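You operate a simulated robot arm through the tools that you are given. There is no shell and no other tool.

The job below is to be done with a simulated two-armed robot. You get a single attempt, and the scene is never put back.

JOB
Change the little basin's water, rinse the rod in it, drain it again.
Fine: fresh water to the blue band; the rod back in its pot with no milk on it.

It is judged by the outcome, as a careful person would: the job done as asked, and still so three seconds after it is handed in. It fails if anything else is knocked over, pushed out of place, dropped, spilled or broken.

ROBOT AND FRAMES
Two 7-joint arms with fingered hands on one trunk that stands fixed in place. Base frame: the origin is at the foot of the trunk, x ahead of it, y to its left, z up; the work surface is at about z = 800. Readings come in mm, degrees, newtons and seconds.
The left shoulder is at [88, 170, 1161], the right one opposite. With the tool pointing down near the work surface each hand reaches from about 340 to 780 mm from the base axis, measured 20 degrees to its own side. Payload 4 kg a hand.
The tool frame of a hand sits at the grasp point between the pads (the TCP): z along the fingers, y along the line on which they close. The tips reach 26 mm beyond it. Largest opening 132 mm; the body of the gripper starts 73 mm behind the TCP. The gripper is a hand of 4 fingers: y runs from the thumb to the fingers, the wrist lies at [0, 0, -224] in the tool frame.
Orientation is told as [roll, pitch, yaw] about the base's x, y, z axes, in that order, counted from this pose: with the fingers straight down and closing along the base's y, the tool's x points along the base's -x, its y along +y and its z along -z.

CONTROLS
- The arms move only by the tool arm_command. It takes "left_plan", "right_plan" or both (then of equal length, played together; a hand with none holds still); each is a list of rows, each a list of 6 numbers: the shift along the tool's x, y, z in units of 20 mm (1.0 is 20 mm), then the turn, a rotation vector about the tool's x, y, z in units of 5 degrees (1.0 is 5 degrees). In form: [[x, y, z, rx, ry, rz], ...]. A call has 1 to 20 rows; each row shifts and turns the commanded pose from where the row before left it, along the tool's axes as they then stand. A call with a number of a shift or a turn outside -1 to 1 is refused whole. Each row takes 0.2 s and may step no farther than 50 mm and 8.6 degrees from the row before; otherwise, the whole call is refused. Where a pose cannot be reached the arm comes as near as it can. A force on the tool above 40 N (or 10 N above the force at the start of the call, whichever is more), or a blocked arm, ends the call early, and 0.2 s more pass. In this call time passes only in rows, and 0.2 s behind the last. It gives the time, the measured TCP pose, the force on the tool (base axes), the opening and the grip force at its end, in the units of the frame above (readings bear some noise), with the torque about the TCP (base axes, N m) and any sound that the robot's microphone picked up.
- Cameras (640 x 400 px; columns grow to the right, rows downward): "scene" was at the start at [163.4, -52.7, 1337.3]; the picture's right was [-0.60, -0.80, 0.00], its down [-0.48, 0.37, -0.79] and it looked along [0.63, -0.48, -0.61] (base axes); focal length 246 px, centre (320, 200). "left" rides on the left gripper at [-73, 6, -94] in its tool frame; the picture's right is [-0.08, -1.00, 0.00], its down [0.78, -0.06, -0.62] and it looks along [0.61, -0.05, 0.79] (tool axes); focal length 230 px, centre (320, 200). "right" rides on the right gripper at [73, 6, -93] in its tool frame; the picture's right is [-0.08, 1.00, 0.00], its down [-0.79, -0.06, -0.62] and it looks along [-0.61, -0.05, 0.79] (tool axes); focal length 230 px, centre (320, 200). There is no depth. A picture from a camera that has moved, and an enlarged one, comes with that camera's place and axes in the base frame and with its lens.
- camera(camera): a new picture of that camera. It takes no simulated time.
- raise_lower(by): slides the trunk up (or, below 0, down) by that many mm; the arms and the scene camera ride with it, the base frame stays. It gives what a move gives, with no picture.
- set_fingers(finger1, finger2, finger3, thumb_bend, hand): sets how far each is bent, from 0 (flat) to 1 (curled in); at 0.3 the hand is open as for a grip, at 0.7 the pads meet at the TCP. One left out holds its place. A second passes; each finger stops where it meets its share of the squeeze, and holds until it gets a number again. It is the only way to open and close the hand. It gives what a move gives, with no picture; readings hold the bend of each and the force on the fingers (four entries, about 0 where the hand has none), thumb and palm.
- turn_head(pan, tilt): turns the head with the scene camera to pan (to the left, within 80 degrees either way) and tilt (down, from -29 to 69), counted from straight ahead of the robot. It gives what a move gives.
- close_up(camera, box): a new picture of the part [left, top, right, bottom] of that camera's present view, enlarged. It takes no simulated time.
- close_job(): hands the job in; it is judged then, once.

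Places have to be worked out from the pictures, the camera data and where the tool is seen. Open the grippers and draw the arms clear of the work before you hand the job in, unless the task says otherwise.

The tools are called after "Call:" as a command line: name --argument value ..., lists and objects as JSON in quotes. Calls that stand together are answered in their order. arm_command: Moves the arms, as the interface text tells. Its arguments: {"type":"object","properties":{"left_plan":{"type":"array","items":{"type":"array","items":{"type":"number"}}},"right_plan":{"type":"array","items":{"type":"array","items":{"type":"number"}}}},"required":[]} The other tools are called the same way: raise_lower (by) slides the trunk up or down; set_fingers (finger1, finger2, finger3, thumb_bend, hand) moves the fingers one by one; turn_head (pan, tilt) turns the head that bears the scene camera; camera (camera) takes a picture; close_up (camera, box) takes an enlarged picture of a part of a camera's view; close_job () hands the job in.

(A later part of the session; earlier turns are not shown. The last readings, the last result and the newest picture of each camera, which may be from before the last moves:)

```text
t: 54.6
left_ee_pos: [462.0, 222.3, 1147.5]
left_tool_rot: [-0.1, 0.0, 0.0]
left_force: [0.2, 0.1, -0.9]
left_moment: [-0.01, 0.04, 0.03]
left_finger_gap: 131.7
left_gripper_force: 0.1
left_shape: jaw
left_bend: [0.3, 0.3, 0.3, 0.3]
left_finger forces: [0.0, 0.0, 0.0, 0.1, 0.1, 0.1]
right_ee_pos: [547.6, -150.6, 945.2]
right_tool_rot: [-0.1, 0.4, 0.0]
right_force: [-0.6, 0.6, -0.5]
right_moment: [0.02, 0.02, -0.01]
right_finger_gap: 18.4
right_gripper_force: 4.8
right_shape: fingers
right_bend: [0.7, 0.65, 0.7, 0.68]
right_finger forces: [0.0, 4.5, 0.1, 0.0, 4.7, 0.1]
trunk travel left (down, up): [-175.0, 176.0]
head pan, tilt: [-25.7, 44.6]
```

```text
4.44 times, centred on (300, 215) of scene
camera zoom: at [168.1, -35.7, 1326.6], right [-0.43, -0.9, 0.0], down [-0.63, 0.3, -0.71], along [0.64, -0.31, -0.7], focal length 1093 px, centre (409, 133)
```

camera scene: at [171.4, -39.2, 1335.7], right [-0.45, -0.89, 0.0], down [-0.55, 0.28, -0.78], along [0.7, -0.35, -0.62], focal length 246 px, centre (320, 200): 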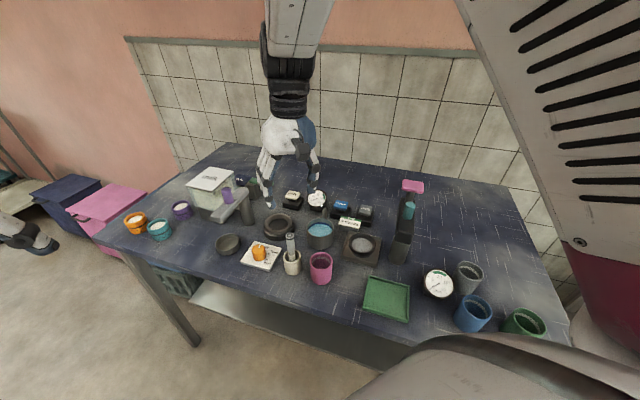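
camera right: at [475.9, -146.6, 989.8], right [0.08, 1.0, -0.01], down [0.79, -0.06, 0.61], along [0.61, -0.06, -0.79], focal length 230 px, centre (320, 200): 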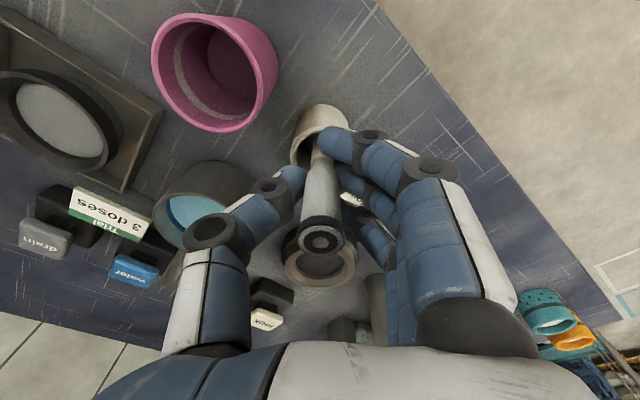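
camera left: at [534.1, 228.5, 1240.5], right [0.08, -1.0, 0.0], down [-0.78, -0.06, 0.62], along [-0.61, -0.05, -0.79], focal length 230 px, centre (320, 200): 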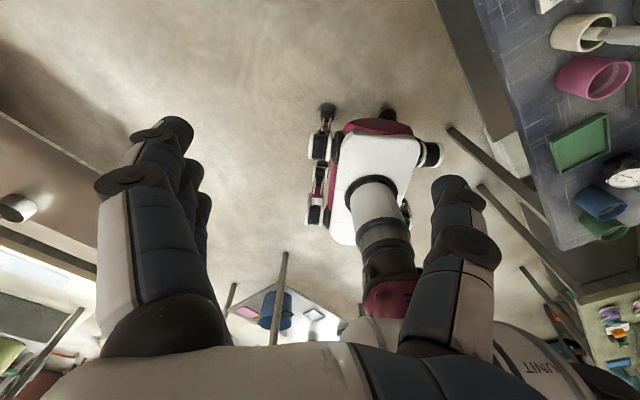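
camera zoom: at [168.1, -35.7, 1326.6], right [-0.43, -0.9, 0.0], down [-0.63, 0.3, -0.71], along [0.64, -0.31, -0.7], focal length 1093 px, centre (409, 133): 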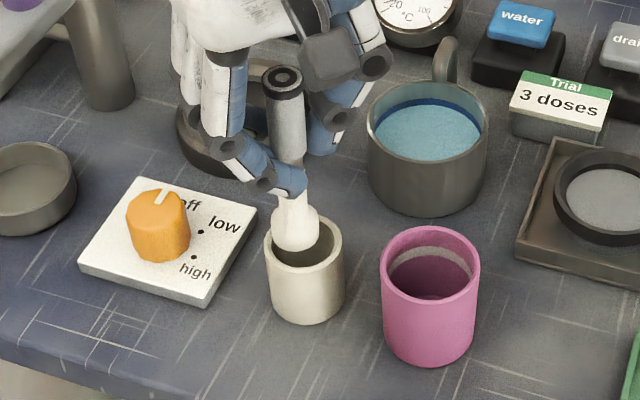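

A wider frother head, coated white with milk, is coming out of the pot. I lift another 60 mm to clear the rim.

Call:
arm_command --right_plan '[[0, 0, -0.8, 0, 0, 0], [0, 0, -0.8, 0, 0, 0], [0, 0, -0.8, 0, 0, 0], [0, 0, -0.6, 0, 0, 0], [0, 0, 0, 0, 0, 0]]'

Call:
close_up --camera "scene" --box '[250, 140, 350, 250]'

Call:
camera --camera "right"

```text
t: 55.8
left_ee_pos: [460.0, 222.7, 1147.0]
left_tool_rot: [-0.1, -0.1, 0.0]
left_force: [0.1, -0.4, 0.0]
left_moment: [-0.02, 0.01, -0.01]
left_finger_gap: 132.0
left_gripper_force: 0.0
left_shape: jaw
left_bend: [0.3, 0.3, 0.3, 0.3]
left_finger forces: [0.0, 0.0, 0.0, 0.0, 0.0, 0.0]
right_ee_pos: [548.1, -145.9, 1004.4]
right_tool_rot: [0.3, 0.4, 0.4]
right_force: [-0.1, 0.8, -1.0]
right_moment: [0.01, -0.01, 0.01]
right_finger_gap: 18.2
right_gripper_force: 4.9
right_shape: fingers
right_bend: [0.7, 0.65, 0.7, 0.68]
right_finger forces: [0.0, 4.5, 0.0, 0.0, 4.7, 0.1]
trunk travel left (down, up): [-175.0, 176.0]
head pan, tilt: [-25.7, 44.6]
```

```text
3.64 times, centred on (300, 195) of scene
camera zoom: at [169.2, -36.8, 1329.5], right [-0.44, -0.9, 0.0], down [-0.61, 0.3, -0.74], along [0.66, -0.32, -0.68], focal length 894 px, centre (393, 218)
```

zoom: 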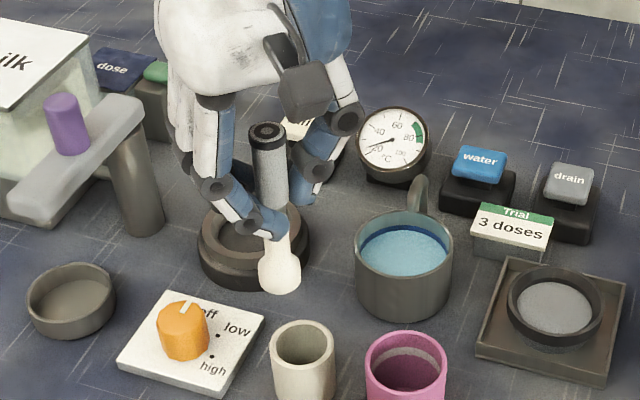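

```text
taken
camera right: at [475.0, -140.6, 1099.7], right [0.07, 1.0, 0.01], down [0.79, -0.06, 0.61], along [0.61, -0.04, -0.79], focal length 230 px, centre (320, 200)
```

right: 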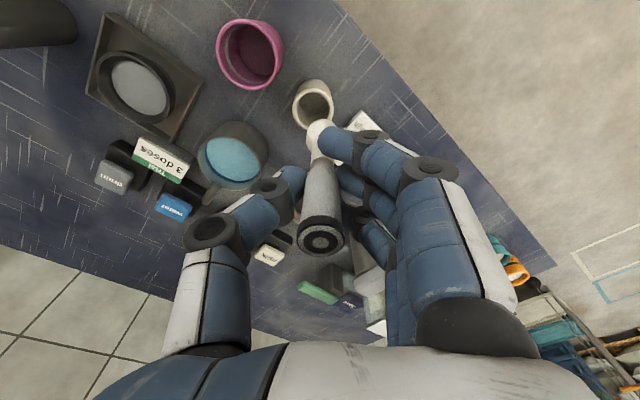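

The whole rod is free: about 119 mm long, its bottom 93 mm below the TCP, milk on roughly the lower 53 mm. I carry it at this height (bottom z≈911, above the 854 rim and the tap) to over the basin's near side at about [592, -250].

Call:
arm_command --right_plan '[[-0.367, -0.867, 0, 0, 0, 0], [-0.367, -0.867, 0, 0, 0, 0], [-0.367, -0.867, 0, 0, 0, 0], [-0.367, -0.867, 0, 0, 0, 0], [-0.367, -0.867, 0, 0, 0, 0], [-0.367, -0.867, 0, 0, 0, 0], [0, 0, 0, 0, 0, 0]]'

Call:
camera --camera "right"

Call:
close_up --camera "scene" --box '[250, 130, 380, 250]'

```text
t: 57.4
left_ee_pos: [460.5, 222.7, 1147.9]
left_tool_rot: [0.0, 0.0, 0.0]
left_force: [0.7, -0.9, 0.3]
left_moment: [-0.02, -0.01, -0.02]
left_finger_gap: 131.5
left_gripper_force: 0.0
left_shape: jaw
left_bend: [0.3, 0.3, 0.3, 0.3]
left_finger forces: [0.0, 0.0, 0.1, 0.1, 0.0, 0.0]
right_ee_pos: [595.8, -251.9, 1012.7]
right_tool_rot: [-0.3, -0.6, 0.5]
right_force: [-0.5, 0.2, -0.4]
right_moment: [0.02, -0.05, -0.01]
right_finger_gap: 18.3
right_gripper_force: 4.3
right_shape: fingers
right_bend: [0.7, 0.65, 0.7, 0.68]
right_finger forces: [0.0, 4.5, 0.0, 0.0, 4.6, 0.1]
trunk travel left (down, up): [-175.0, 176.0]
head pan, tilt: [-25.7, 44.6]
```

```text
taken
camera right: at [521.6, -244.6, 1105.9], right [0.07, 1.0, -0.01], down [0.78, -0.05, 0.63], along [0.62, -0.05, -0.78], focal length 230 px, centre (320, 200)
```

right: 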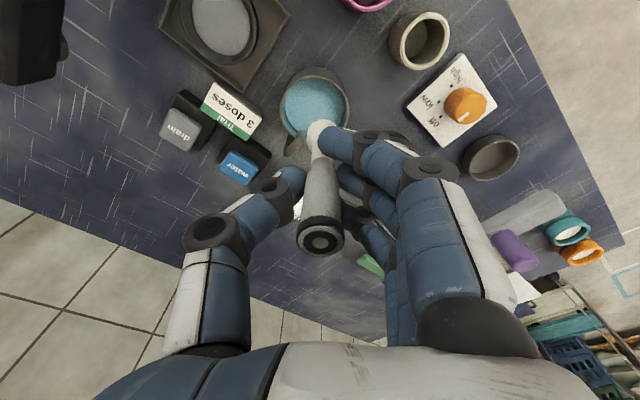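

```text
3.33 times, centred on (315, 190) of scene
camera zoom: at [167.7, -35.6, 1326.8], right [-0.43, -0.9, 0.0], down [-0.63, 0.3, -0.71], along [0.64, -0.31, -0.7], focal length 820 px, centre (337, 233)
```

zoom: 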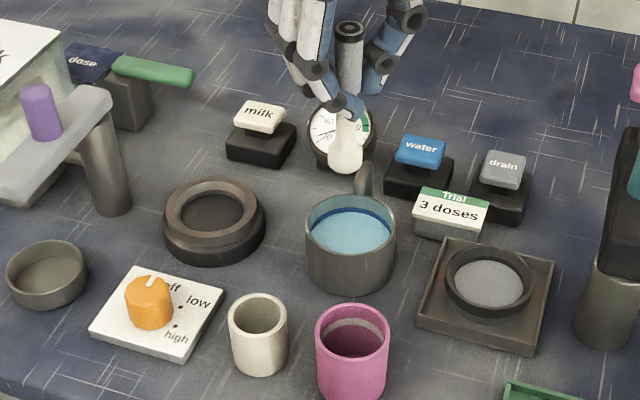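

The rod's head is over the basin (bottom z≈920). I trim position slightly away from the tap and lower 48 mm, staying above the rim, then check alignment.

Call:
arm_command --right_plan '[[0.25, 0.08, 0, -0.06, 0.12, 0.1], [0, 0, 0.8, 0, 0, 0], [0, 0, 0.8, 0, 0, 0], [0, 0, 0.6, 0, 0, 0], [0, 0, 0, 0, 0, 0]]'

Call:
camera --camera "right"

Call:
close_up --camera "scene" --box '[270, 150, 370, 240]'

```text
t: 58.6
left_ee_pos: [461.8, 221.7, 1147.8]
left_tool_rot: [0.0, -0.1, -0.1]
left_force: [-0.9, 0.7, -0.3]
left_moment: [0.0, 0.0, 0.0]
left_finger_gap: 131.9
left_gripper_force: 0.1
left_shape: jaw
left_bend: [0.3, 0.3, 0.3, 0.3]
left_finger forces: [0.1, 0.0, 0.0, 0.0, 0.0, 0.1]
right_ee_pos: [589.3, -252.4, 968.5]
right_tool_rot: [-0.4, 0.0, -0.2]
right_force: [-0.5, -0.1, -0.4]
right_moment: [0.02, 0.01, -0.02]
right_finger_gap: 18.2
right_gripper_force: 4.2
right_shape: fingers
right_bend: [0.7, 0.65, 0.7, 0.68]
right_finger forces: [0.0, 4.5, 0.1, 0.1, 4.7, 0.1]
trunk travel left (down, up): [-175.0, 176.0]
head pan, tilt: [-25.7, 44.6]
```

```text
taken
camera right: at [516.9, -245.8, 1062.3], right [0.08, 1.0, -0.01], down [0.78, -0.06, 0.62], along [0.61, -0.06, -0.79], focal length 230 px, centre (320, 200)
```

right: 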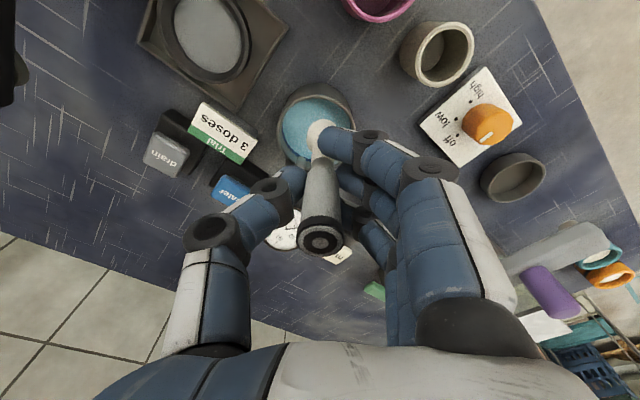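

```text
4.44 times, centred on (320, 195) of scene
camera zoom: at [167.8, -35.7, 1326.8], right [-0.43, -0.9, 0.0], down [-0.63, 0.3, -0.71], along [0.64, -0.31, -0.7], focal length 1093 px, centre (320, 222)
```

zoom: 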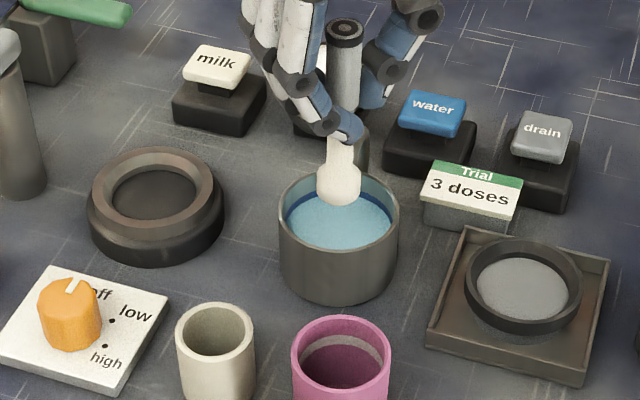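

The rod head is centred over the near half of the basin. I lower it slowly into the water, about 45 mm first.

Call:
arm_command --right_plan '[[-0.15, 0, 0.4, -0.06, 0, 0], [0, 0, 0.4, 0, 0, 0], [0, 0, 0.4, 0, 0, 0], [0, 0, 0.4, 0, 0, 0], [0, 0, 0.4, 0, 0, 0], [0, 0, 0, 0, 0, 0]]'

Call:
camera --camera "right"

Call:
close_up --camera "scene" --box '[280, 160, 360, 235]'

```text
t: 60.0
left_ee_pos: [458.7, 222.6, 1147.8]
left_tool_rot: [0.0, 0.0, 0.0]
left_force: [0.2, -0.2, 0.4]
left_moment: [0.01, 0.02, 0.0]
left_finger_gap: 132.1
left_gripper_force: 0.0
left_shape: jaw
left_bend: [0.3, 0.3, 0.3, 0.3]
left_finger forces: [0.1, 0.0, 0.0, 0.0, 0.0, 0.0]
right_ee_pos: [592.7, -255.5, 929.3]
right_tool_rot: [-0.3, 0.0, -0.6]
right_force: [-0.2, 0.2, -0.9]
right_moment: [0.05, -0.01, 0.01]
right_finger_gap: 18.5
right_gripper_force: 4.9
right_shape: fingers
right_bend: [0.7, 0.65, 0.7, 0.68]
right_finger forces: [0.0, 4.5, 0.1, 0.1, 4.6, 0.1]
trunk travel left (down, up): [-175.0, 176.0]
head pan, tilt: [-25.7, 44.6]
```

```text
taken
camera right: at [519.2, -248.9, 1022.7], right [0.09, 1.0, -0.01], down [0.78, -0.07, 0.62], along [0.61, -0.06, -0.79], focal length 230 px, centre (320, 200)
```

right: 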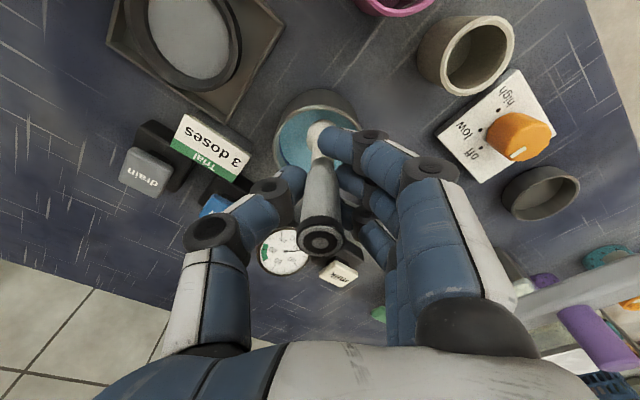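

```text
5.33 times, centred on (320, 198) of scene
camera zoom: at [167.8, -35.7, 1326.8], right [-0.43, -0.9, 0.0], down [-0.63, 0.3, -0.71], along [0.64, -0.31, -0.7], focal length 1311 px, centre (320, 213)
```

zoom: 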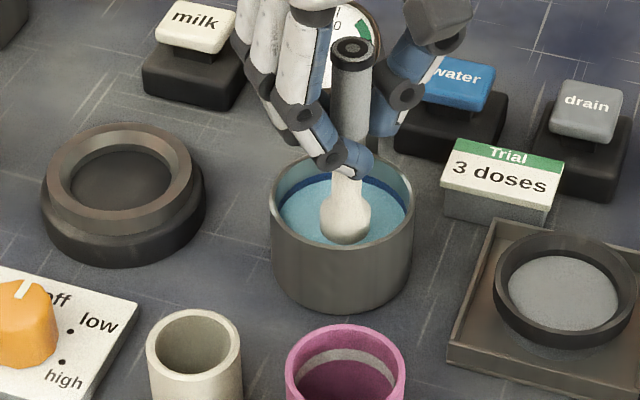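

The head is just touching the water (bottom z≈836). I go down another 18 mm in gentle steps, watching force.

Call:
arm_command --right_plan '[[0.02, 0.05, 0.3, -0.03, 0, -0.08], [0, 0, 0.3, 0, 0, 0], [0, 0, 0.3, 0, 0, 0], [0, 0, 0, 0, 0, 0]]'

Call:
close_up --camera "scene" --box '[280, 160, 360, 235]'

Call:
close_up --camera "right" --box '[220, 60, 440, 260]'

```text
t: 61.0
left_ee_pos: [460.4, 221.6, 1148.5]
left_tool_rot: [0.0, 0.1, 0.0]
left_force: [0.0, -0.8, 0.3]
left_moment: [0.0, 0.0, 0.01]
left_finger_gap: 132.1
left_gripper_force: 0.0
left_shape: jaw
left_bend: [0.3, 0.3, 0.3, 0.3]
left_finger forces: [0.0, 0.0, 0.0, 0.0, 0.0, 0.0]
right_ee_pos: [591.5, -255.7, 910.9]
right_tool_rot: [-0.3, 0.0, -0.4]
right_force: [0.0, -0.8, -0.7]
right_moment: [0.0, 0.01, 0.02]
right_finger_gap: 18.2
right_gripper_force: 4.6
right_shape: fingers
right_bend: [0.7, 0.65, 0.7, 0.68]
right_finger forces: [0.0, 4.5, 0.0, 0.0, 4.7, 0.1]
trunk travel left (down, up): [-175.0, 176.0]
head pan, tilt: [-25.7, 44.6]
```

```text
5.33 times, centred on (320, 198) of scene
camera zoom: at [167.9, -35.7, 1326.7], right [-0.43, -0.9, 0.0], down [-0.63, 0.3, -0.71], along [0.64, -0.31, -0.7], focal length 1311 px, centre (320, 213)
```

zoom: 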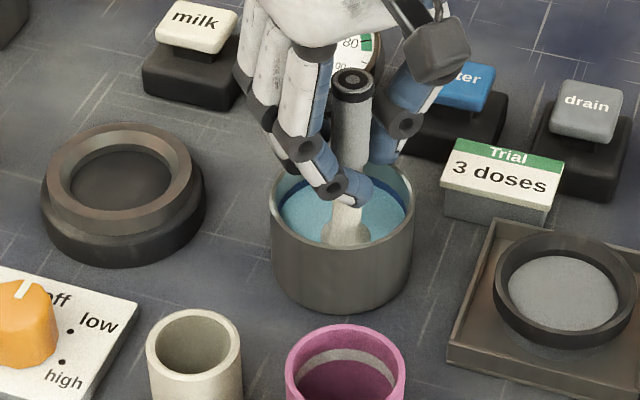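

```text
2.00 times, centred on (330, 160) of right
camera zoom: at [518.9, -249.6, 1004.6], right [0.08, 1.0, -0.01], down [0.79, -0.06, 0.62], along [0.61, -0.05, -0.79], focal length 460 px, centre (300, 280)
```

zoom: 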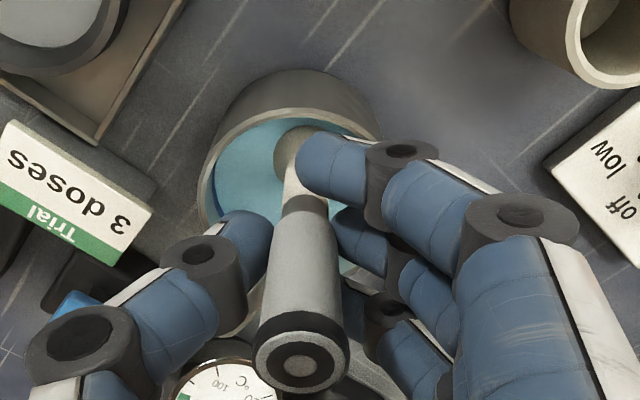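

The head is under water and looks already greyish there, while the shaft above the surface is still cream. I go about 5 mm deeper and stir gently with small circles.

Call:
arm_command --right_plan '[[0, 0.02, 0.25, 0, 0, -0.06], [0.2, 0, 0, 0, 0, 0], [0, 0.2, 0, 0, 0, 0], [-0.4, 0, 0, 0, 0, 0], [0, -0.4, 0, 0, 0, 0], [0.4, 0, 0, 0, 0, 0], [0, 0.4, 0, 0, 0, 0], [-0.4, 0, 0, 0, 0, 0], [0, -0.4, 0, 0, 0, 0], [0.4, 0, 0, 0, 0, 0], [0, 0.4, 0, 0, 0, 0], [-0.2, -0.2, 0, 0, 0, 0], [0, 0, 0, 0, 0, 0]]'

Call:
close_up --camera "scene" --box '[280, 160, 360, 235]'

Call:
close_up --camera "right" --box '[220, 60, 440, 260]'

```text
t: 63.8
left_ee_pos: [459.7, 223.5, 1147.6]
left_tool_rot: [-0.1, 0.1, 0.0]
left_force: [-0.3, -0.2, 0.3]
left_moment: [0.0, -0.01, 0.03]
left_finger_gap: 132.1
left_gripper_force: 0.2
left_shape: jaw
left_bend: [0.3, 0.3, 0.3, 0.3]
left_finger forces: [0.0, 0.0, 0.0, 0.0, 0.0, 0.0]
right_ee_pos: [589.6, -255.5, 903.0]
right_tool_rot: [-0.4, 0.4, 0.1]
right_force: [0.1, 0.2, -1.0]
right_moment: [0.01, -0.03, 0.0]
right_finger_gap: 18.1
right_gripper_force: 4.9
right_shape: fingers
right_bend: [0.7, 0.65, 0.7, 0.68]
right_finger forces: [0.0, 4.6, 0.0, 0.0, 4.8, 0.1]
trunk travel left (down, up): [-175.0, 176.0]
head pan, tilt: [-25.7, 44.6]
```

```text
5.33 times, centred on (320, 198) of scene
camera zoom: at [168.0, -35.7, 1326.7], right [-0.43, -0.9, 0.0], down [-0.63, 0.3, -0.71], along [0.64, -0.31, -0.7], focal length 1311 px, centre (320, 213)
```

zoom: 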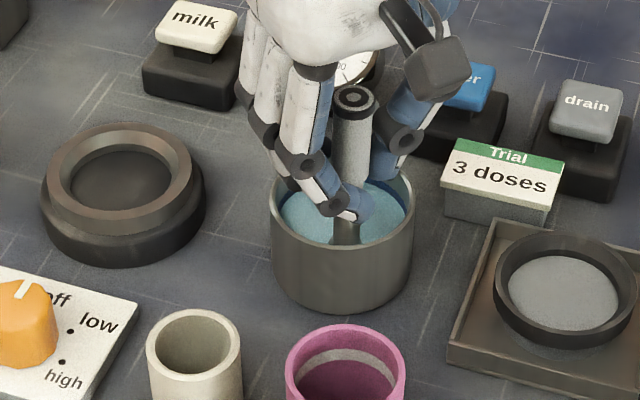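

```text
2.00 times, centred on (330, 160) of right
camera zoom: at [516.9, -249.2, 996.8], right [0.08, 1.0, -0.01], down [0.79, -0.06, 0.61], along [0.61, -0.05, -0.79], focal length 460 px, centre (300, 280)
```

zoom: 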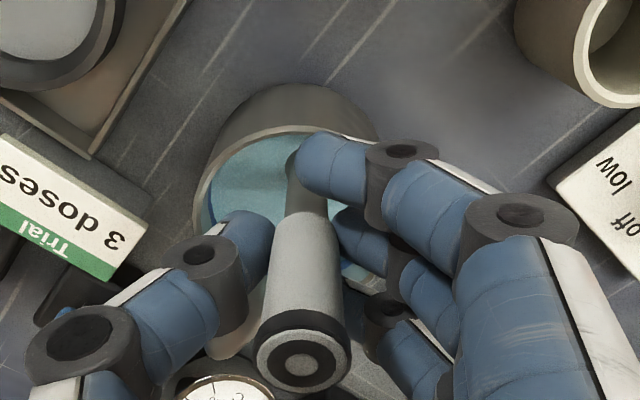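

The shaft now shows bare grey steel and the water turned slightly cloudy. I stir one more round a few millimetres off the floor, then lift to inspect the rod over the basin.

Call:
arm_command --right_plan '[[-0.1, 0, -0.15, 0, 0, 0], [0.2, 0.2, 0, 0, 0, 0], [-0.4, 0, 0, 0, 0, 0], [0, -0.4, 0, 0, 0, 0], [0.4, 0, 0, 0, 0, 0], [0, 0.4, 0, 0, 0, 0], [-0.4, 0, 0, 0, 0, 0], [0, -0.4, 0, 0, 0, 0], [0.4, 0, 0, 0, 0, 0], [-0.2, 0.2, 0, 0, 0, 0], [0, 0, 0, 0, 0, 0], [0, 0, 0, 0, 0, 0]]'

Call:
arm_command --right_plan '[[0, 0, -0.4, 0, 0, 0], [0, 0, -0.4, 0, 0, 0], [0, 0, -0.4, 0, 0, 0], [0, 0, -0.4, 0, 0, 0], [0, 0, -0.4, 0, 0, 0], [0, 0, -0.4, 0, 0, 0], [0, 0, -0.4, 0, 0, 0], [0, 0, 0, 0, 0, 0], [0, 0, 0, 0, 0, 0]]'

Call:
close_up --camera "scene" --box '[280, 150, 360, 235]'

Call:
close_up --camera "right" --box '[220, 60, 440, 260]'

```text
t: 66.4
left_ee_pos: [460.4, 222.4, 1147.5]
left_tool_rot: [0.1, 0.0, -0.1]
left_force: [0.6, -0.6, -0.5]
left_moment: [0.03, 0.01, 0.01]
left_finger_gap: 131.9
left_gripper_force: 0.1
left_shape: jaw
left_bend: [0.3, 0.3, 0.3, 0.3]
left_finger forces: [0.0, 0.1, 0.0, 0.1, 0.1, 0.0]
right_ee_pos: [590.9, -257.8, 903.5]
right_tool_rot: [-0.5, 0.6, -0.1]
right_force: [-0.4, -0.4, -0.7]
right_moment: [0.0, 0.02, -0.03]
right_finger_gap: 17.9
right_gripper_force: 4.7
right_shape: fingers
right_bend: [0.7, 0.65, 0.7, 0.68]
right_finger forces: [0.0, 4.5, 0.1, 0.1, 4.7, 0.0]
trunk travel left (down, up): [-175.0, 176.0]
head pan, tilt: [-25.7, 44.6]
```

```text
t: 68.4
left_ee_pos: [461.0, 222.4, 1147.6]
left_tool_rot: [0.0, 0.1, -0.1]
left_force: [-0.1, -0.6, 0.9]
left_moment: [0.01, -0.01, -0.02]
left_finger_gap: 131.8
left_gripper_force: 0.0
left_shape: jaw
left_bend: [0.3, 0.3, 0.3, 0.3]
left_finger forces: [0.1, 0.1, 0.1, 0.0, 0.1, 0.1]
right_ee_pos: [590.9, -253.1, 958.7]
right_tool_rot: [-0.1, 0.8, 0.2]
right_force: [0.6, -0.2, -1.0]
right_moment: [0.01, 0.01, -0.03]
right_finger_gap: 18.0
right_gripper_force: 4.3
right_shape: fingers
right_bend: [0.7, 0.65, 0.7, 0.68]
right_finger forces: [0.1, 4.3, 0.1, 0.0, 4.7, 0.0]
trunk travel left (down, up): [-175.0, 176.0]
head pan, tilt: [-25.7, 44.6]
```

```text
4.71 times, centred on (320, 192) of scene
camera zoom: at [167.8, -35.7, 1326.7], right [-0.43, -0.9, 0.0], down [-0.63, 0.3, -0.71], along [0.64, -0.31, -0.7], focal length 1157 px, centre (320, 235)
```

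zoom: 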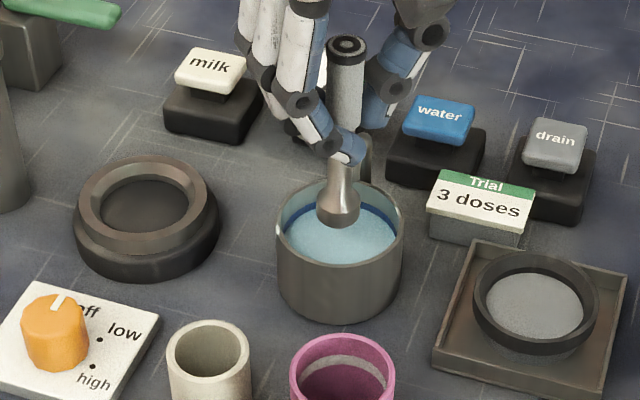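

```text
2.00 times, centred on (330, 160) of right
camera zoom: at [519.0, -247.5, 1053.5], right [0.07, 1.0, 0.0], down [0.79, -0.06, 0.61], along [0.6, -0.05, -0.8], focal length 460 px, centre (300, 280)
```

zoom: 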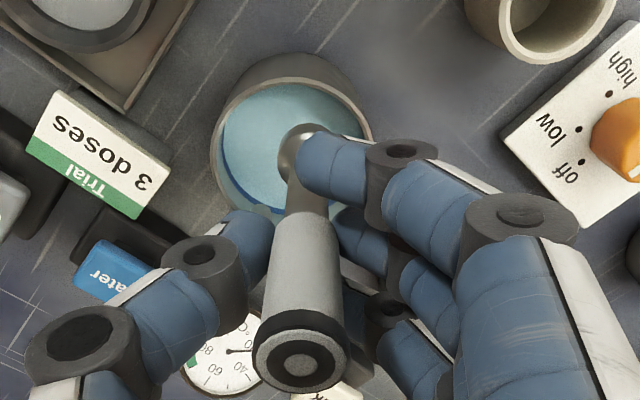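

The rod's head and shaft are now bare steel. I let it drip over the basin for a couple of seconds and zoom in to check for leftover milk.

Call:
arm_command --right_plan '[[0, 0, 0, 0, 0, 0], [0, 0, 0, 0, 0, 0], [0, 0, 0, 0, 0, 0], [0, 0, 0, 0, 0, 0], [0, 0, 0, 0, 0, 0], [0, 0, 0, 0, 0, 0], [0, 0, 0, 0, 0, 0], [0, 0, 0, 0, 0, 0], [0, 0, 0, 0, 0, 0], [0, 0, 0, 0, 0, 0]]'

Call:
close_up --camera "scene" --box '[305, 175, 345, 215]'

Call:
close_up --camera "right" --box '[280, 90, 360, 180]'

```text
t: 70.6
left_ee_pos: [460.3, 222.6, 1147.7]
left_tool_rot: [0.0, 0.0, 0.0]
left_force: [0.6, 0.2, 0.0]
left_moment: [0.0, 0.02, -0.03]
left_finger_gap: 132.0
left_gripper_force: 0.1
left_shape: jaw
left_bend: [0.3, 0.3, 0.3, 0.3]
left_finger forces: [0.0, 0.0, 0.0, 0.1, 0.1, 0.0]
right_ee_pos: [592.8, -252.4, 962.1]
right_tool_rot: [0.0, 0.4, 0.5]
right_force: [0.4, -0.5, -0.8]
right_moment: [-0.01, 0.0, 0.0]
right_finger_gap: 18.0
right_gripper_force: 4.1
right_shape: fingers
right_bend: [0.7, 0.65, 0.7, 0.68]
right_finger forces: [0.0, 4.4, 0.0, 0.1, 4.7, 0.0]
trunk travel left (down, up): [-175.0, 176.0]
head pan, tilt: [-25.7, 44.6]
```

```text
10.00 times, centred on (325, 195) of scene
camera zoom: at [167.9, -35.7, 1326.7], right [-0.43, -0.9, 0.0], down [-0.63, 0.3, -0.71], along [0.64, -0.31, -0.7], focal length 2459 px, centre (270, 250)
```

zoom: 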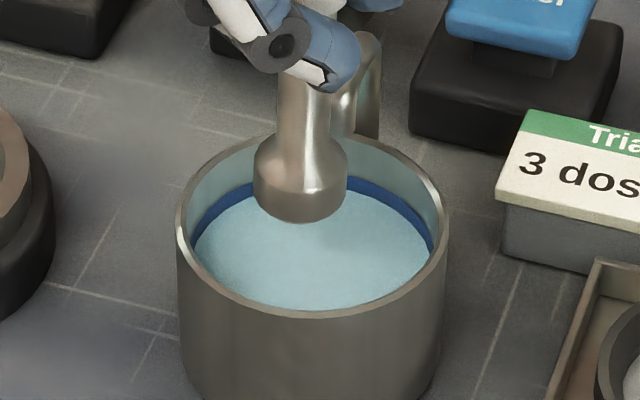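

```text
4.44 times, centred on (320, 135) of right
camera zoom: at [519.8, -246.4, 1056.4], right [0.07, 1.0, 0.0], down [0.79, -0.06, 0.61], along [0.61, -0.04, -0.79], focal length 1022 px, centre (320, 489)
```

zoom: 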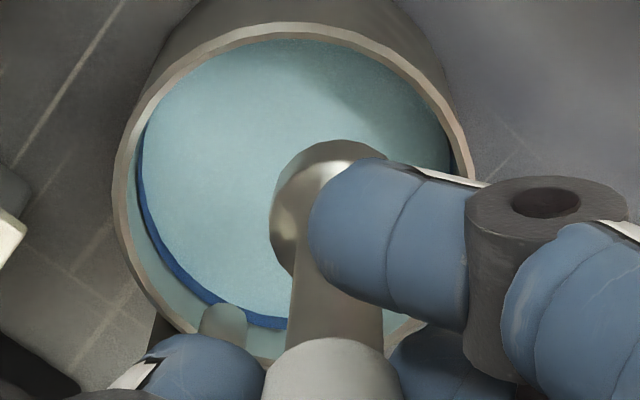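

The rod is clean and no drops are falling. I raise it to a safe height and carry it back above its pot.

Call:
arm_command --right_plan '[[0, 0, -0.7, 0, 0, 0], [0, 0, -0.7, 0, 0, 0], [0, 0, -0.7, 0, 0, 0], [0.365, 0.828, 0, 0, 0, 0], [0.365, 0.828, 0, 0, 0, 0], [0.365, 0.828, 0, 0, 0, 0], [0.365, 0.828, 0, 0, 0, 0], [0.365, 0.828, 0, 0, 0, 0], [0.365, 0.828, 0, 0, 0, 0], [0, 0, 0, 0, 0, 0], [0, 0, 0, 0, 0, 0]]'

Call:
camera --camera "right"

Call:
close_up --camera "scene" --box '[250, 140, 350, 250]'

```text
t: 73.0
left_ee_pos: [458.9, 222.3, 1147.4]
left_tool_rot: [0.0, -0.1, 0.0]
left_force: [0.4, -1.2, -0.8]
left_moment: [0.02, -0.01, -0.03]
left_finger_gap: 132.0
left_gripper_force: 0.1
left_shape: jaw
left_bend: [0.3, 0.3, 0.3, 0.3]
left_finger forces: [0.0, 0.0, 0.0, 0.0, 0.1, 0.1]
right_ee_pos: [547.2, -147.0, 1001.4]
right_tool_rot: [1.1, 0.8, 0.6]
right_force: [0.2, 0.0, 0.3]
right_moment: [-0.02, -0.02, 0.02]
right_finger_gap: 17.8
right_gripper_force: 4.5
right_shape: fingers
right_bend: [0.7, 0.65, 0.7, 0.68]
right_finger forces: [0.0, 4.2, 0.1, 0.1, 4.6, 0.0]
trunk travel left (down, up): [-175.0, 176.0]
head pan, tilt: [-25.7, 44.6]
```

```text
taken
camera right: at [475.8, -144.5, 1096.6], right [0.07, 1.0, 0.02], down [0.79, -0.06, 0.6], along [0.6, -0.03, -0.8], focal length 230 px, centre (320, 200)
```

right: 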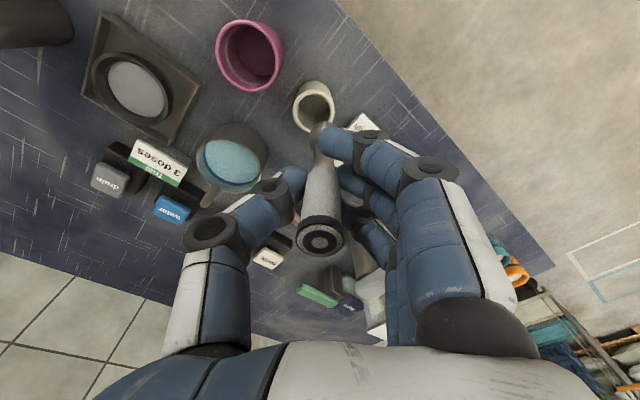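

```text
3.64 times, centred on (300, 195) of scene
camera zoom: at [168.2, -36.0, 1327.7], right [-0.44, -0.9, 0.0], down [-0.63, 0.3, -0.72], along [0.65, -0.31, -0.69], focal length 894 px, centre (393, 218)
```

zoom: 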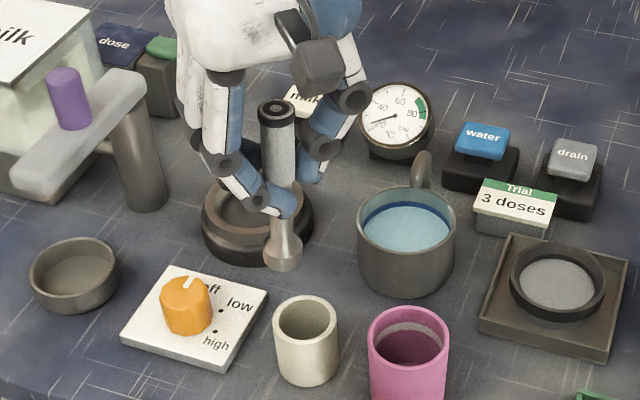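

The rod is back above the pot area. I zoom in from the hand camera to align the rod head with the pot opening.

Call:
close_up --camera "right" --box '[270, 60, 370, 160]'

Call:
close_up --camera "scene" --box '[270, 190, 320, 250]'

```text
4.00 times, centred on (320, 110) of right
camera zoom: at [475.8, -144.5, 1096.6], right [0.07, 1.0, 0.02], down [0.79, -0.06, 0.6], along [0.6, -0.03, -0.8], focal length 920 px, centre (320, 560)
```

zoom: 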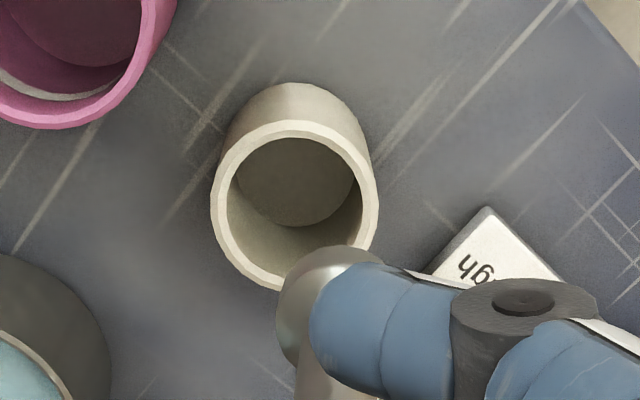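

```text
6.67 times, centred on (295, 220) of scene
camera zoom: at [168.2, -36.0, 1327.7], right [-0.44, -0.9, 0.0], down [-0.63, 0.3, -0.72], along [0.65, -0.31, -0.69], focal length 1639 px, centre (487, 67)
```

zoom: 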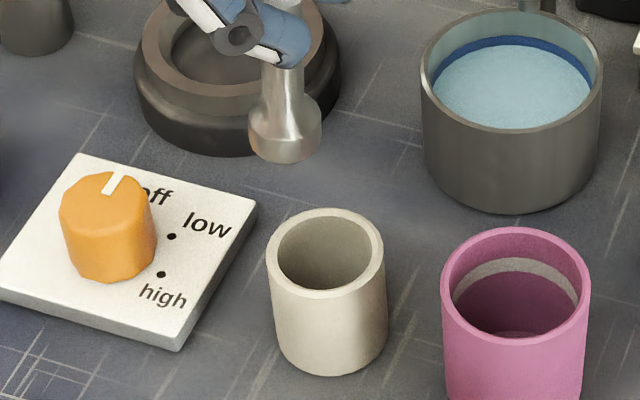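

The pot opening is centred at about [547.8, -152.9]; the rod head is now at about y=-145. I correct tilt and position at this height first.

Call:
arm_command --right_plan '[[-0.04, -0.3, 0, 0.22, -0.16, 0.12], [0, 0, 0, 0, 0, 0], [0, 0, 0, 0, 0, 0], [0, 0, 0, 0, 0, 0]]'

Call:
close_up --camera "right" --box '[270, 60, 370, 160]'

Call:
close_up --camera "scene" --box '[265, 170, 325, 250]'

```text
t: 74.0
left_ee_pos: [461.3, 223.0, 1147.3]
left_tool_rot: [0.0, 0.0, 0.0]
left_force: [-1.0, -0.2, -0.1]
left_moment: [0.0, 0.0, 0.0]
left_finger_gap: 131.7
left_gripper_force: 0.0
left_shape: jaw
left_bend: [0.3, 0.3, 0.3, 0.3]
left_finger forces: [0.0, 0.0, 0.0, 0.0, 0.0, 0.0]
right_ee_pos: [549.1, -152.1, 1004.1]
right_tool_rot: [0.1, -0.1, 0.3]
right_force: [0.8, 0.7, 0.7]
right_moment: [0.0, 0.01, 0.02]
right_finger_gap: 18.0
right_gripper_force: 4.6
right_shape: fingers
right_bend: [0.7, 0.65, 0.7, 0.68]
right_finger forces: [0.1, 4.2, 0.1, 0.0, 4.7, 0.1]
trunk travel left (down, up): [-175.0, 176.0]
head pan, tilt: [-25.7, 44.6]
```

```text
4.00 times, centred on (320, 110) of right
camera zoom: at [475.5, -146.6, 1097.1], right [0.07, 1.0, 0.0], down [0.78, -0.06, 0.62], along [0.62, -0.04, -0.79], focal length 920 px, centre (320, 560)
```

zoom: 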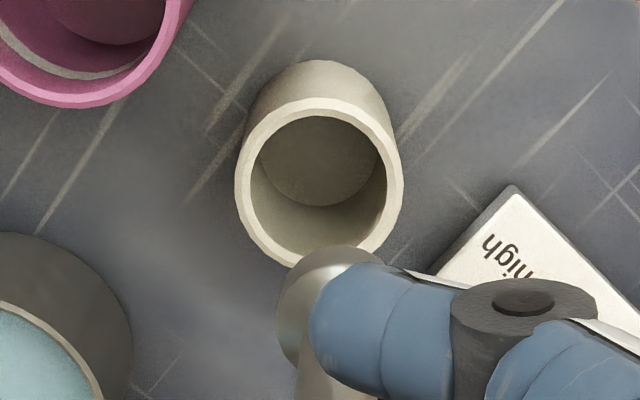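

```text
5.00 times, centred on (295, 210) of scene
camera zoom: at [168.9, -36.7, 1329.1], right [-0.44, -0.9, 0.0], down [-0.61, 0.3, -0.73], along [0.66, -0.32, -0.68], focal length 1230 px, centre (445, 150)
```

zoom: 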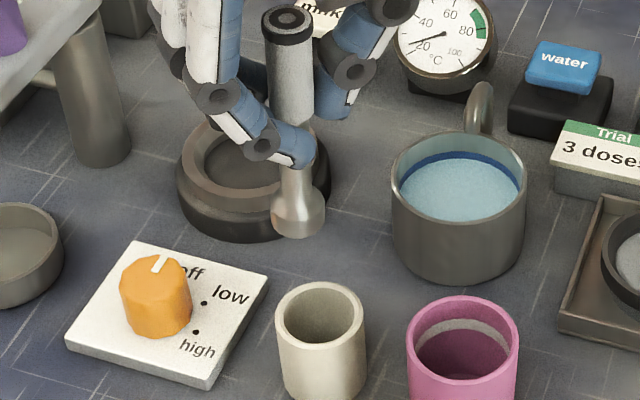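

From both views the rod head is about 4 mm too far in +x and +y relative to the pot opening. I shift accordingly and lower to just above the rim for a close comparison.

Call:
arm_command --right_plan '[[0.2, -0.17, 0.5, 0, 0, 0], [0, 0, 0.6, 0, 0, 0], [0, 0, 0.6, 0, 0, 0], [0, 0, 0.6, 0, 0, 0], [0, 0, 0, 0, 0, 0], [0, 0, 0, 0, 0, 0]]'

Call:
close_up --camera "right" --box '[270, 60, 370, 160]'

Call:
close_up --camera "scene" --box '[265, 180, 325, 250]'

```text
t: 75.4
left_ee_pos: [460.1, 222.5, 1146.7]
left_tool_rot: [0.0, 0.0, 0.0]
left_force: [0.0, -0.7, -0.8]
left_moment: [0.01, 0.03, 0.02]
left_finger_gap: 132.0
left_gripper_force: 0.0
left_shape: jaw
left_bend: [0.3, 0.3, 0.3, 0.3]
left_finger forces: [0.0, 0.0, 0.0, 0.1, 0.0, 0.0]
right_ee_pos: [546.9, -158.1, 961.6]
right_tool_rot: [-0.2, -0.7, 0.0]
right_force: [0.7, 0.3, -0.7]
right_moment: [0.02, 0.0, -0.04]
right_finger_gap: 17.6
right_gripper_force: 3.5
right_shape: fingers
right_bend: [0.7, 0.65, 0.7, 0.68]
right_finger forces: [0.0, 4.2, 0.1, 0.1, 4.5, 0.1]
trunk travel left (down, up): [-175.0, 176.0]
head pan, tilt: [-25.7, 44.6]
```

```text
4.00 times, centred on (320, 110) of right
camera zoom: at [473.2, -151.7, 1053.8], right [0.08, 1.0, 0.0], down [0.78, -0.06, 0.63], along [0.62, -0.05, -0.78], focal length 920 px, centre (320, 560)
```

zoom: 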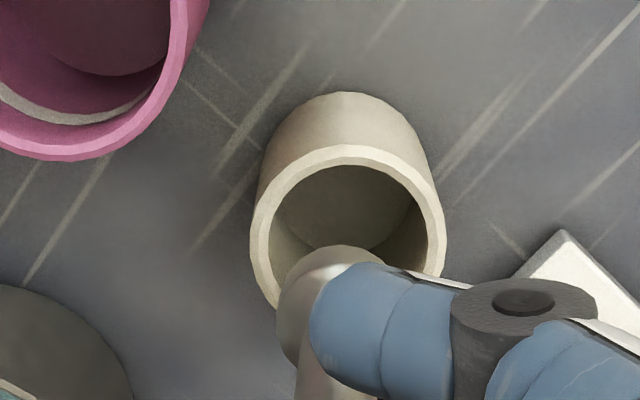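

```text
5.71 times, centred on (295, 215) of scene
camera zoom: at [168.0, -35.7, 1326.7], right [-0.43, -0.9, 0.0], down [-0.63, 0.3, -0.71], along [0.64, -0.31, -0.7], focal length 1405 px, centre (463, 114)
```

zoom: 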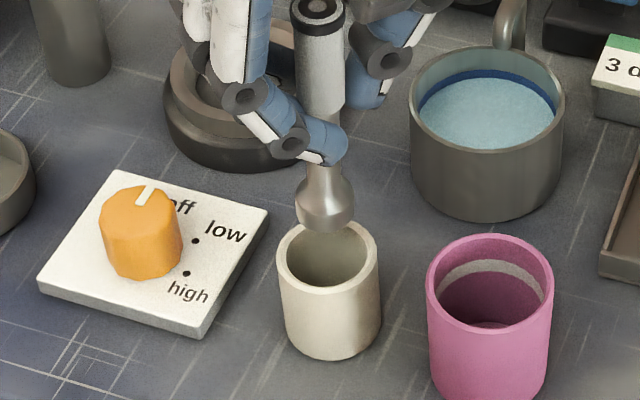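

Both views show the rod head about 4.5 mm off in +x and 2 mm in -y, and the rod hangs about 3.5° tilted in the grip. I tilt the hand slightly to make the rod upright and recentre it over the pot while still above the rim.

Call:
arm_command --right_plan '[[0.01, 0.15, 0, 0.26, 0.27, 0], [0.01, 0.15, 0, 0.26, 0.27, 0], [0, 0, 0, 0, 0, 0], [0, 0, 0, 0, 0, 0], [0, 0, 0, 0, 0, 0]]'

Call:
close_up --camera "right" --box '[270, 60, 370, 160]'

Call:
close_up --camera "scene" --box '[265, 180, 325, 250]'

```text
t: 76.6
left_ee_pos: [460.7, 222.8, 1146.7]
left_tool_rot: [0.1, 0.0, 0.0]
left_force: [0.2, -0.4, -0.7]
left_moment: [0.0, 0.03, 0.02]
left_finger_gap: 131.9
left_gripper_force: 0.1
left_shape: jaw
left_bend: [0.3, 0.3, 0.3, 0.3]
left_finger forces: [0.0, 0.0, 0.1, 0.0, 0.1, 0.1]
right_ee_pos: [545.6, -154.8, 958.8]
right_tool_rot: [-2.9, 2.2, -0.3]
right_force: [0.5, 0.2, 0.7]
right_moment: [0.0, 0.01, 0.0]
right_finger_gap: 17.9
right_gripper_force: 4.9
right_shape: fingers
right_bend: [0.7, 0.65, 0.7, 0.68]
right_finger forces: [0.0, 4.2, 0.1, 0.0, 4.5, 0.0]
trunk travel left (down, up): [-175.0, 176.0]
head pan, tilt: [-25.7, 44.6]
```

```text
4.00 times, centred on (320, 110) of right
camera zoom: at [476.7, -143.0, 1054.8], right [0.08, 1.0, -0.05], down [0.81, -0.03, 0.59], along [0.58, -0.09, -0.81], focal length 920 px, centre (320, 560)
```

zoom: 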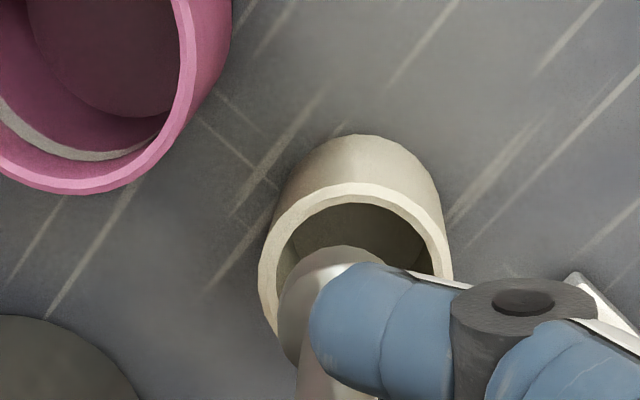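

```text
5.71 times, centred on (295, 215) of scene
camera zoom: at [167.9, -35.7, 1326.7], right [-0.43, -0.9, 0.0], down [-0.63, 0.3, -0.71], along [0.64, -0.31, -0.7], focal length 1405 px, centre (463, 114)
```

zoom: 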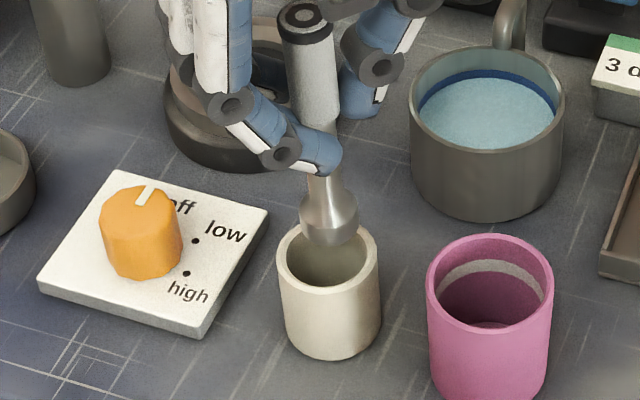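

Now the rod is nearly upright and within about 2 mm of the pot's centre. I trim by 1.5 mm and lower 15 mm to the rim, compensating the usual drift.

Call:
arm_command --right_plan '[[-0.065, 0.17, 0.35, 0, 0, 0], [0, 0, 0.4, 0, 0, 0], [0, 0, 0, 0, 0, 0], [0, 0, 0, 0, 0, 0]]'

Call:
close_up --camera "right" --box '[270, 60, 370, 160]'

Call:
close_up --camera "scene" --box '[270, 190, 320, 250]'

```text
t: 77.6
left_ee_pos: [461.1, 221.9, 1147.2]
left_tool_rot: [0.0, 0.0, 0.0]
left_force: [0.2, 0.9, -0.2]
left_moment: [-0.01, -0.01, -0.03]
left_finger_gap: 132.1
left_gripper_force: 0.0
left_shape: jaw
left_bend: [0.3, 0.3, 0.3, 0.3]
left_finger forces: [0.0, 0.1, 0.0, 0.0, 0.0, 0.0]
right_ee_pos: [546.7, -152.6, 944.8]
right_tool_rot: [-2.9, 2.0, -0.4]
right_force: [0.0, 0.6, -0.2]
right_moment: [0.01, 0.02, 0.0]
right_finger_gap: 18.2
right_gripper_force: 4.1
right_shape: fingers
right_bend: [0.7, 0.65, 0.7, 0.68]
right_finger forces: [0.1, 4.1, 0.0, 0.0, 4.5, 0.0]
trunk travel left (down, up): [-175.0, 176.0]
head pan, tilt: [-25.7, 44.6]
```

```text
4.00 times, centred on (320, 110) of right
camera zoom: at [477.7, -141.1, 1041.1], right [0.08, 1.0, -0.05], down [0.81, -0.04, 0.59], along [0.59, -0.09, -0.8], focal length 920 px, centre (320, 560)
```

zoom: 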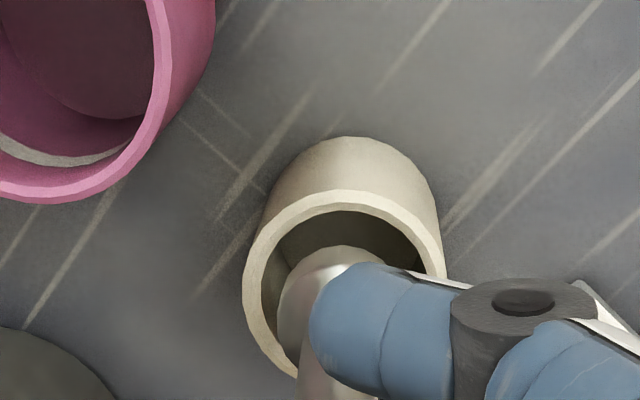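

```text
6.67 times, centred on (295, 220) of scene
camera zoom: at [168.0, -35.7, 1326.7], right [-0.43, -0.9, 0.0], down [-0.63, 0.3, -0.71], along [0.64, -0.31, -0.7], focal length 1639 px, centre (487, 67)
```

zoom: 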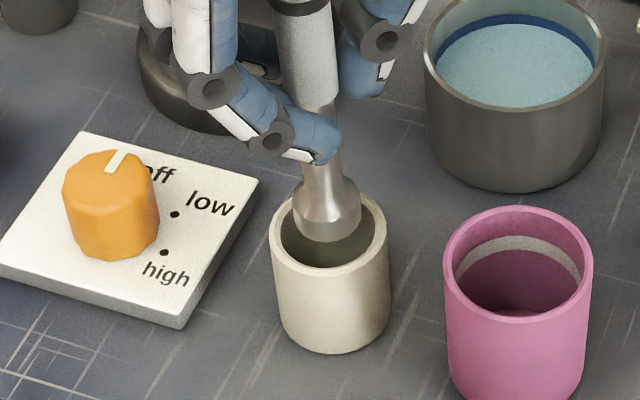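

The head is centred over the opening to within about 1 mm. I lower another 15 mm into the pot.

Call:
arm_command --right_plan '[[0.04, 0.07, 0.35, 0, 0, 0], [0, 0, 0.4, 0, 0, 0], [0, 0, 0, 0, 0, 0], [0, 0, 0, 0, 0, 0]]'

Call:
close_up --camera "right" --box '[270, 60, 370, 160]'

Call:
close_up --camera "scene" --box '[270, 190, 320, 250]'

```text
t: 78.6
left_ee_pos: [461.0, 222.3, 1146.7]
left_tool_rot: [-0.1, 0.0, -0.1]
left_force: [-0.4, -0.1, -0.2]
left_moment: [0.0, 0.0, 0.01]
left_finger_gap: 131.9
left_gripper_force: 0.0
left_shape: jaw
left_bend: [0.3, 0.3, 0.3, 0.3]
left_finger forces: [0.0, 0.0, 0.1, 0.0, 0.1, 0.1]
right_ee_pos: [546.1, -154.1, 929.7]
right_tool_rot: [-3.0, 1.9, -0.5]
right_force: [-0.4, 0.1, -1.5]
right_moment: [0.0, 0.01, 0.01]
right_finger_gap: 17.9
right_gripper_force: 4.6
right_shape: fingers
right_bend: [0.7, 0.65, 0.7, 0.68]
right_finger forces: [0.1, 4.2, 0.1, 0.1, 4.5, 0.0]
trunk travel left (down, up): [-175.0, 176.0]
head pan, tilt: [-25.7, 44.6]
```

```text
4.00 times, centred on (320, 110) of right
camera zoom: at [476.4, -142.0, 1025.6], right [0.08, 0.99, -0.05], down [0.81, -0.04, 0.59], along [0.59, -0.09, -0.8], focal length 920 px, centre (320, 560)
```

zoom: 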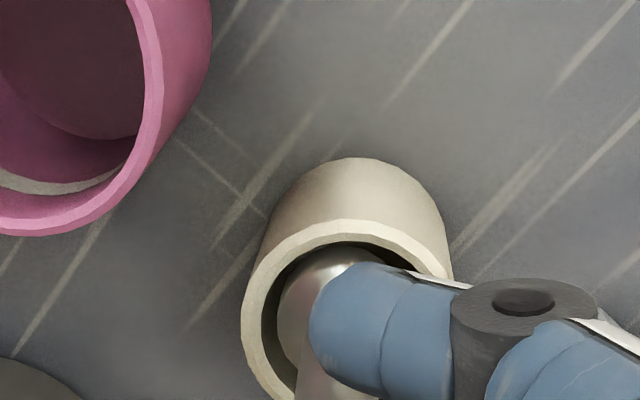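

```text
6.67 times, centred on (295, 220) of scene
camera zoom: at [168.0, -35.7, 1326.7], right [-0.43, -0.9, 0.0], down [-0.63, 0.3, -0.71], along [0.64, -0.31, -0.7], focal length 1639 px, centre (487, 67)
```

zoom: 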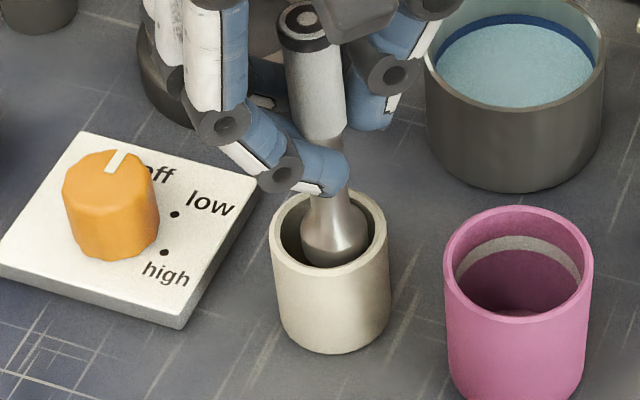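

The head is entering the pot cleanly, about 1.5 mm low in y. I continue down 15 mm with a small y correction.

Call:
arm_command --right_plan '[[0, 0.15, 0.25, 0, 0, 0], [0, 0.02, 0.25, 0, 0, 0], [0, 0, 0.25, 0, 0, 0], [0, 0, 0, 0, 0, 0], [0, 0, 0, 0, 0, 0]]'

Call:
close_up --camera "right" --box '[270, 60, 370, 160]'

Call:
close_up --camera "scene" --box '[270, 190, 320, 250]'

```text
t: 79.8
left_ee_pos: [460.7, 222.2, 1147.9]
left_tool_rot: [0.0, 0.0, 0.0]
left_force: [-0.6, -0.5, -0.3]
left_moment: [0.01, 0.01, 0.01]
left_finger_gap: 132.0
left_gripper_force: 0.0
left_shape: jaw
left_bend: [0.3, 0.3, 0.3, 0.3]
left_finger forces: [0.1, 0.1, 0.0, 0.0, 0.0, 0.0]
right_ee_pos: [544.8, -151.8, 915.2]
right_tool_rot: [-3.0, 1.9, -0.5]
right_force: [0.5, 0.3, -1.1]
right_moment: [-0.03, -0.02, 0.02]
right_finger_gap: 18.1
right_gripper_force: 4.5
right_shape: fingers
right_bend: [0.7, 0.65, 0.7, 0.68]
right_finger forces: [0.1, 4.1, 0.0, 0.0, 4.6, 0.0]
trunk travel left (down, up): [-175.0, 176.0]
head pan, tilt: [-25.7, 44.6]
```

```text
4.00 times, centred on (320, 110) of right
camera zoom: at [475.9, -140.0, 1011.4], right [0.09, 0.99, -0.06], down [0.81, -0.04, 0.59], along [0.59, -0.1, -0.8], focal length 920 px, centre (320, 560)
```

zoom: 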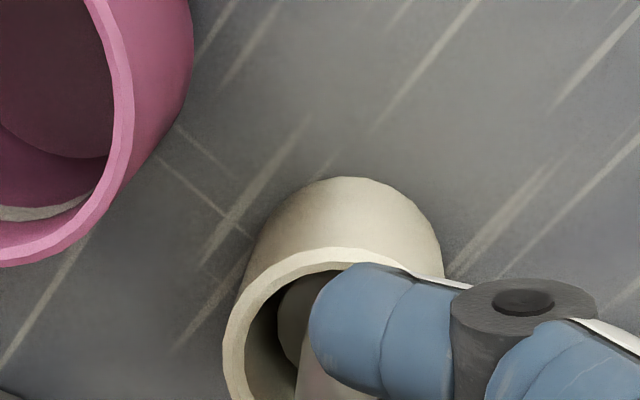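

```text
6.67 times, centred on (295, 220) of scene
camera zoom: at [168.0, -35.7, 1326.7], right [-0.43, -0.9, 0.0], down [-0.63, 0.3, -0.71], along [0.64, -0.31, -0.7], focal length 1639 px, centre (487, 67)
```

zoom: 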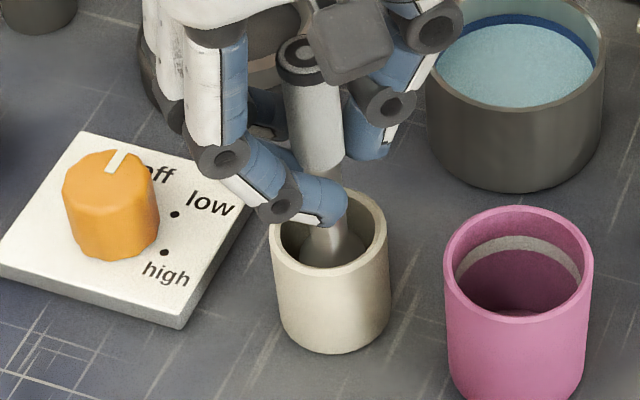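

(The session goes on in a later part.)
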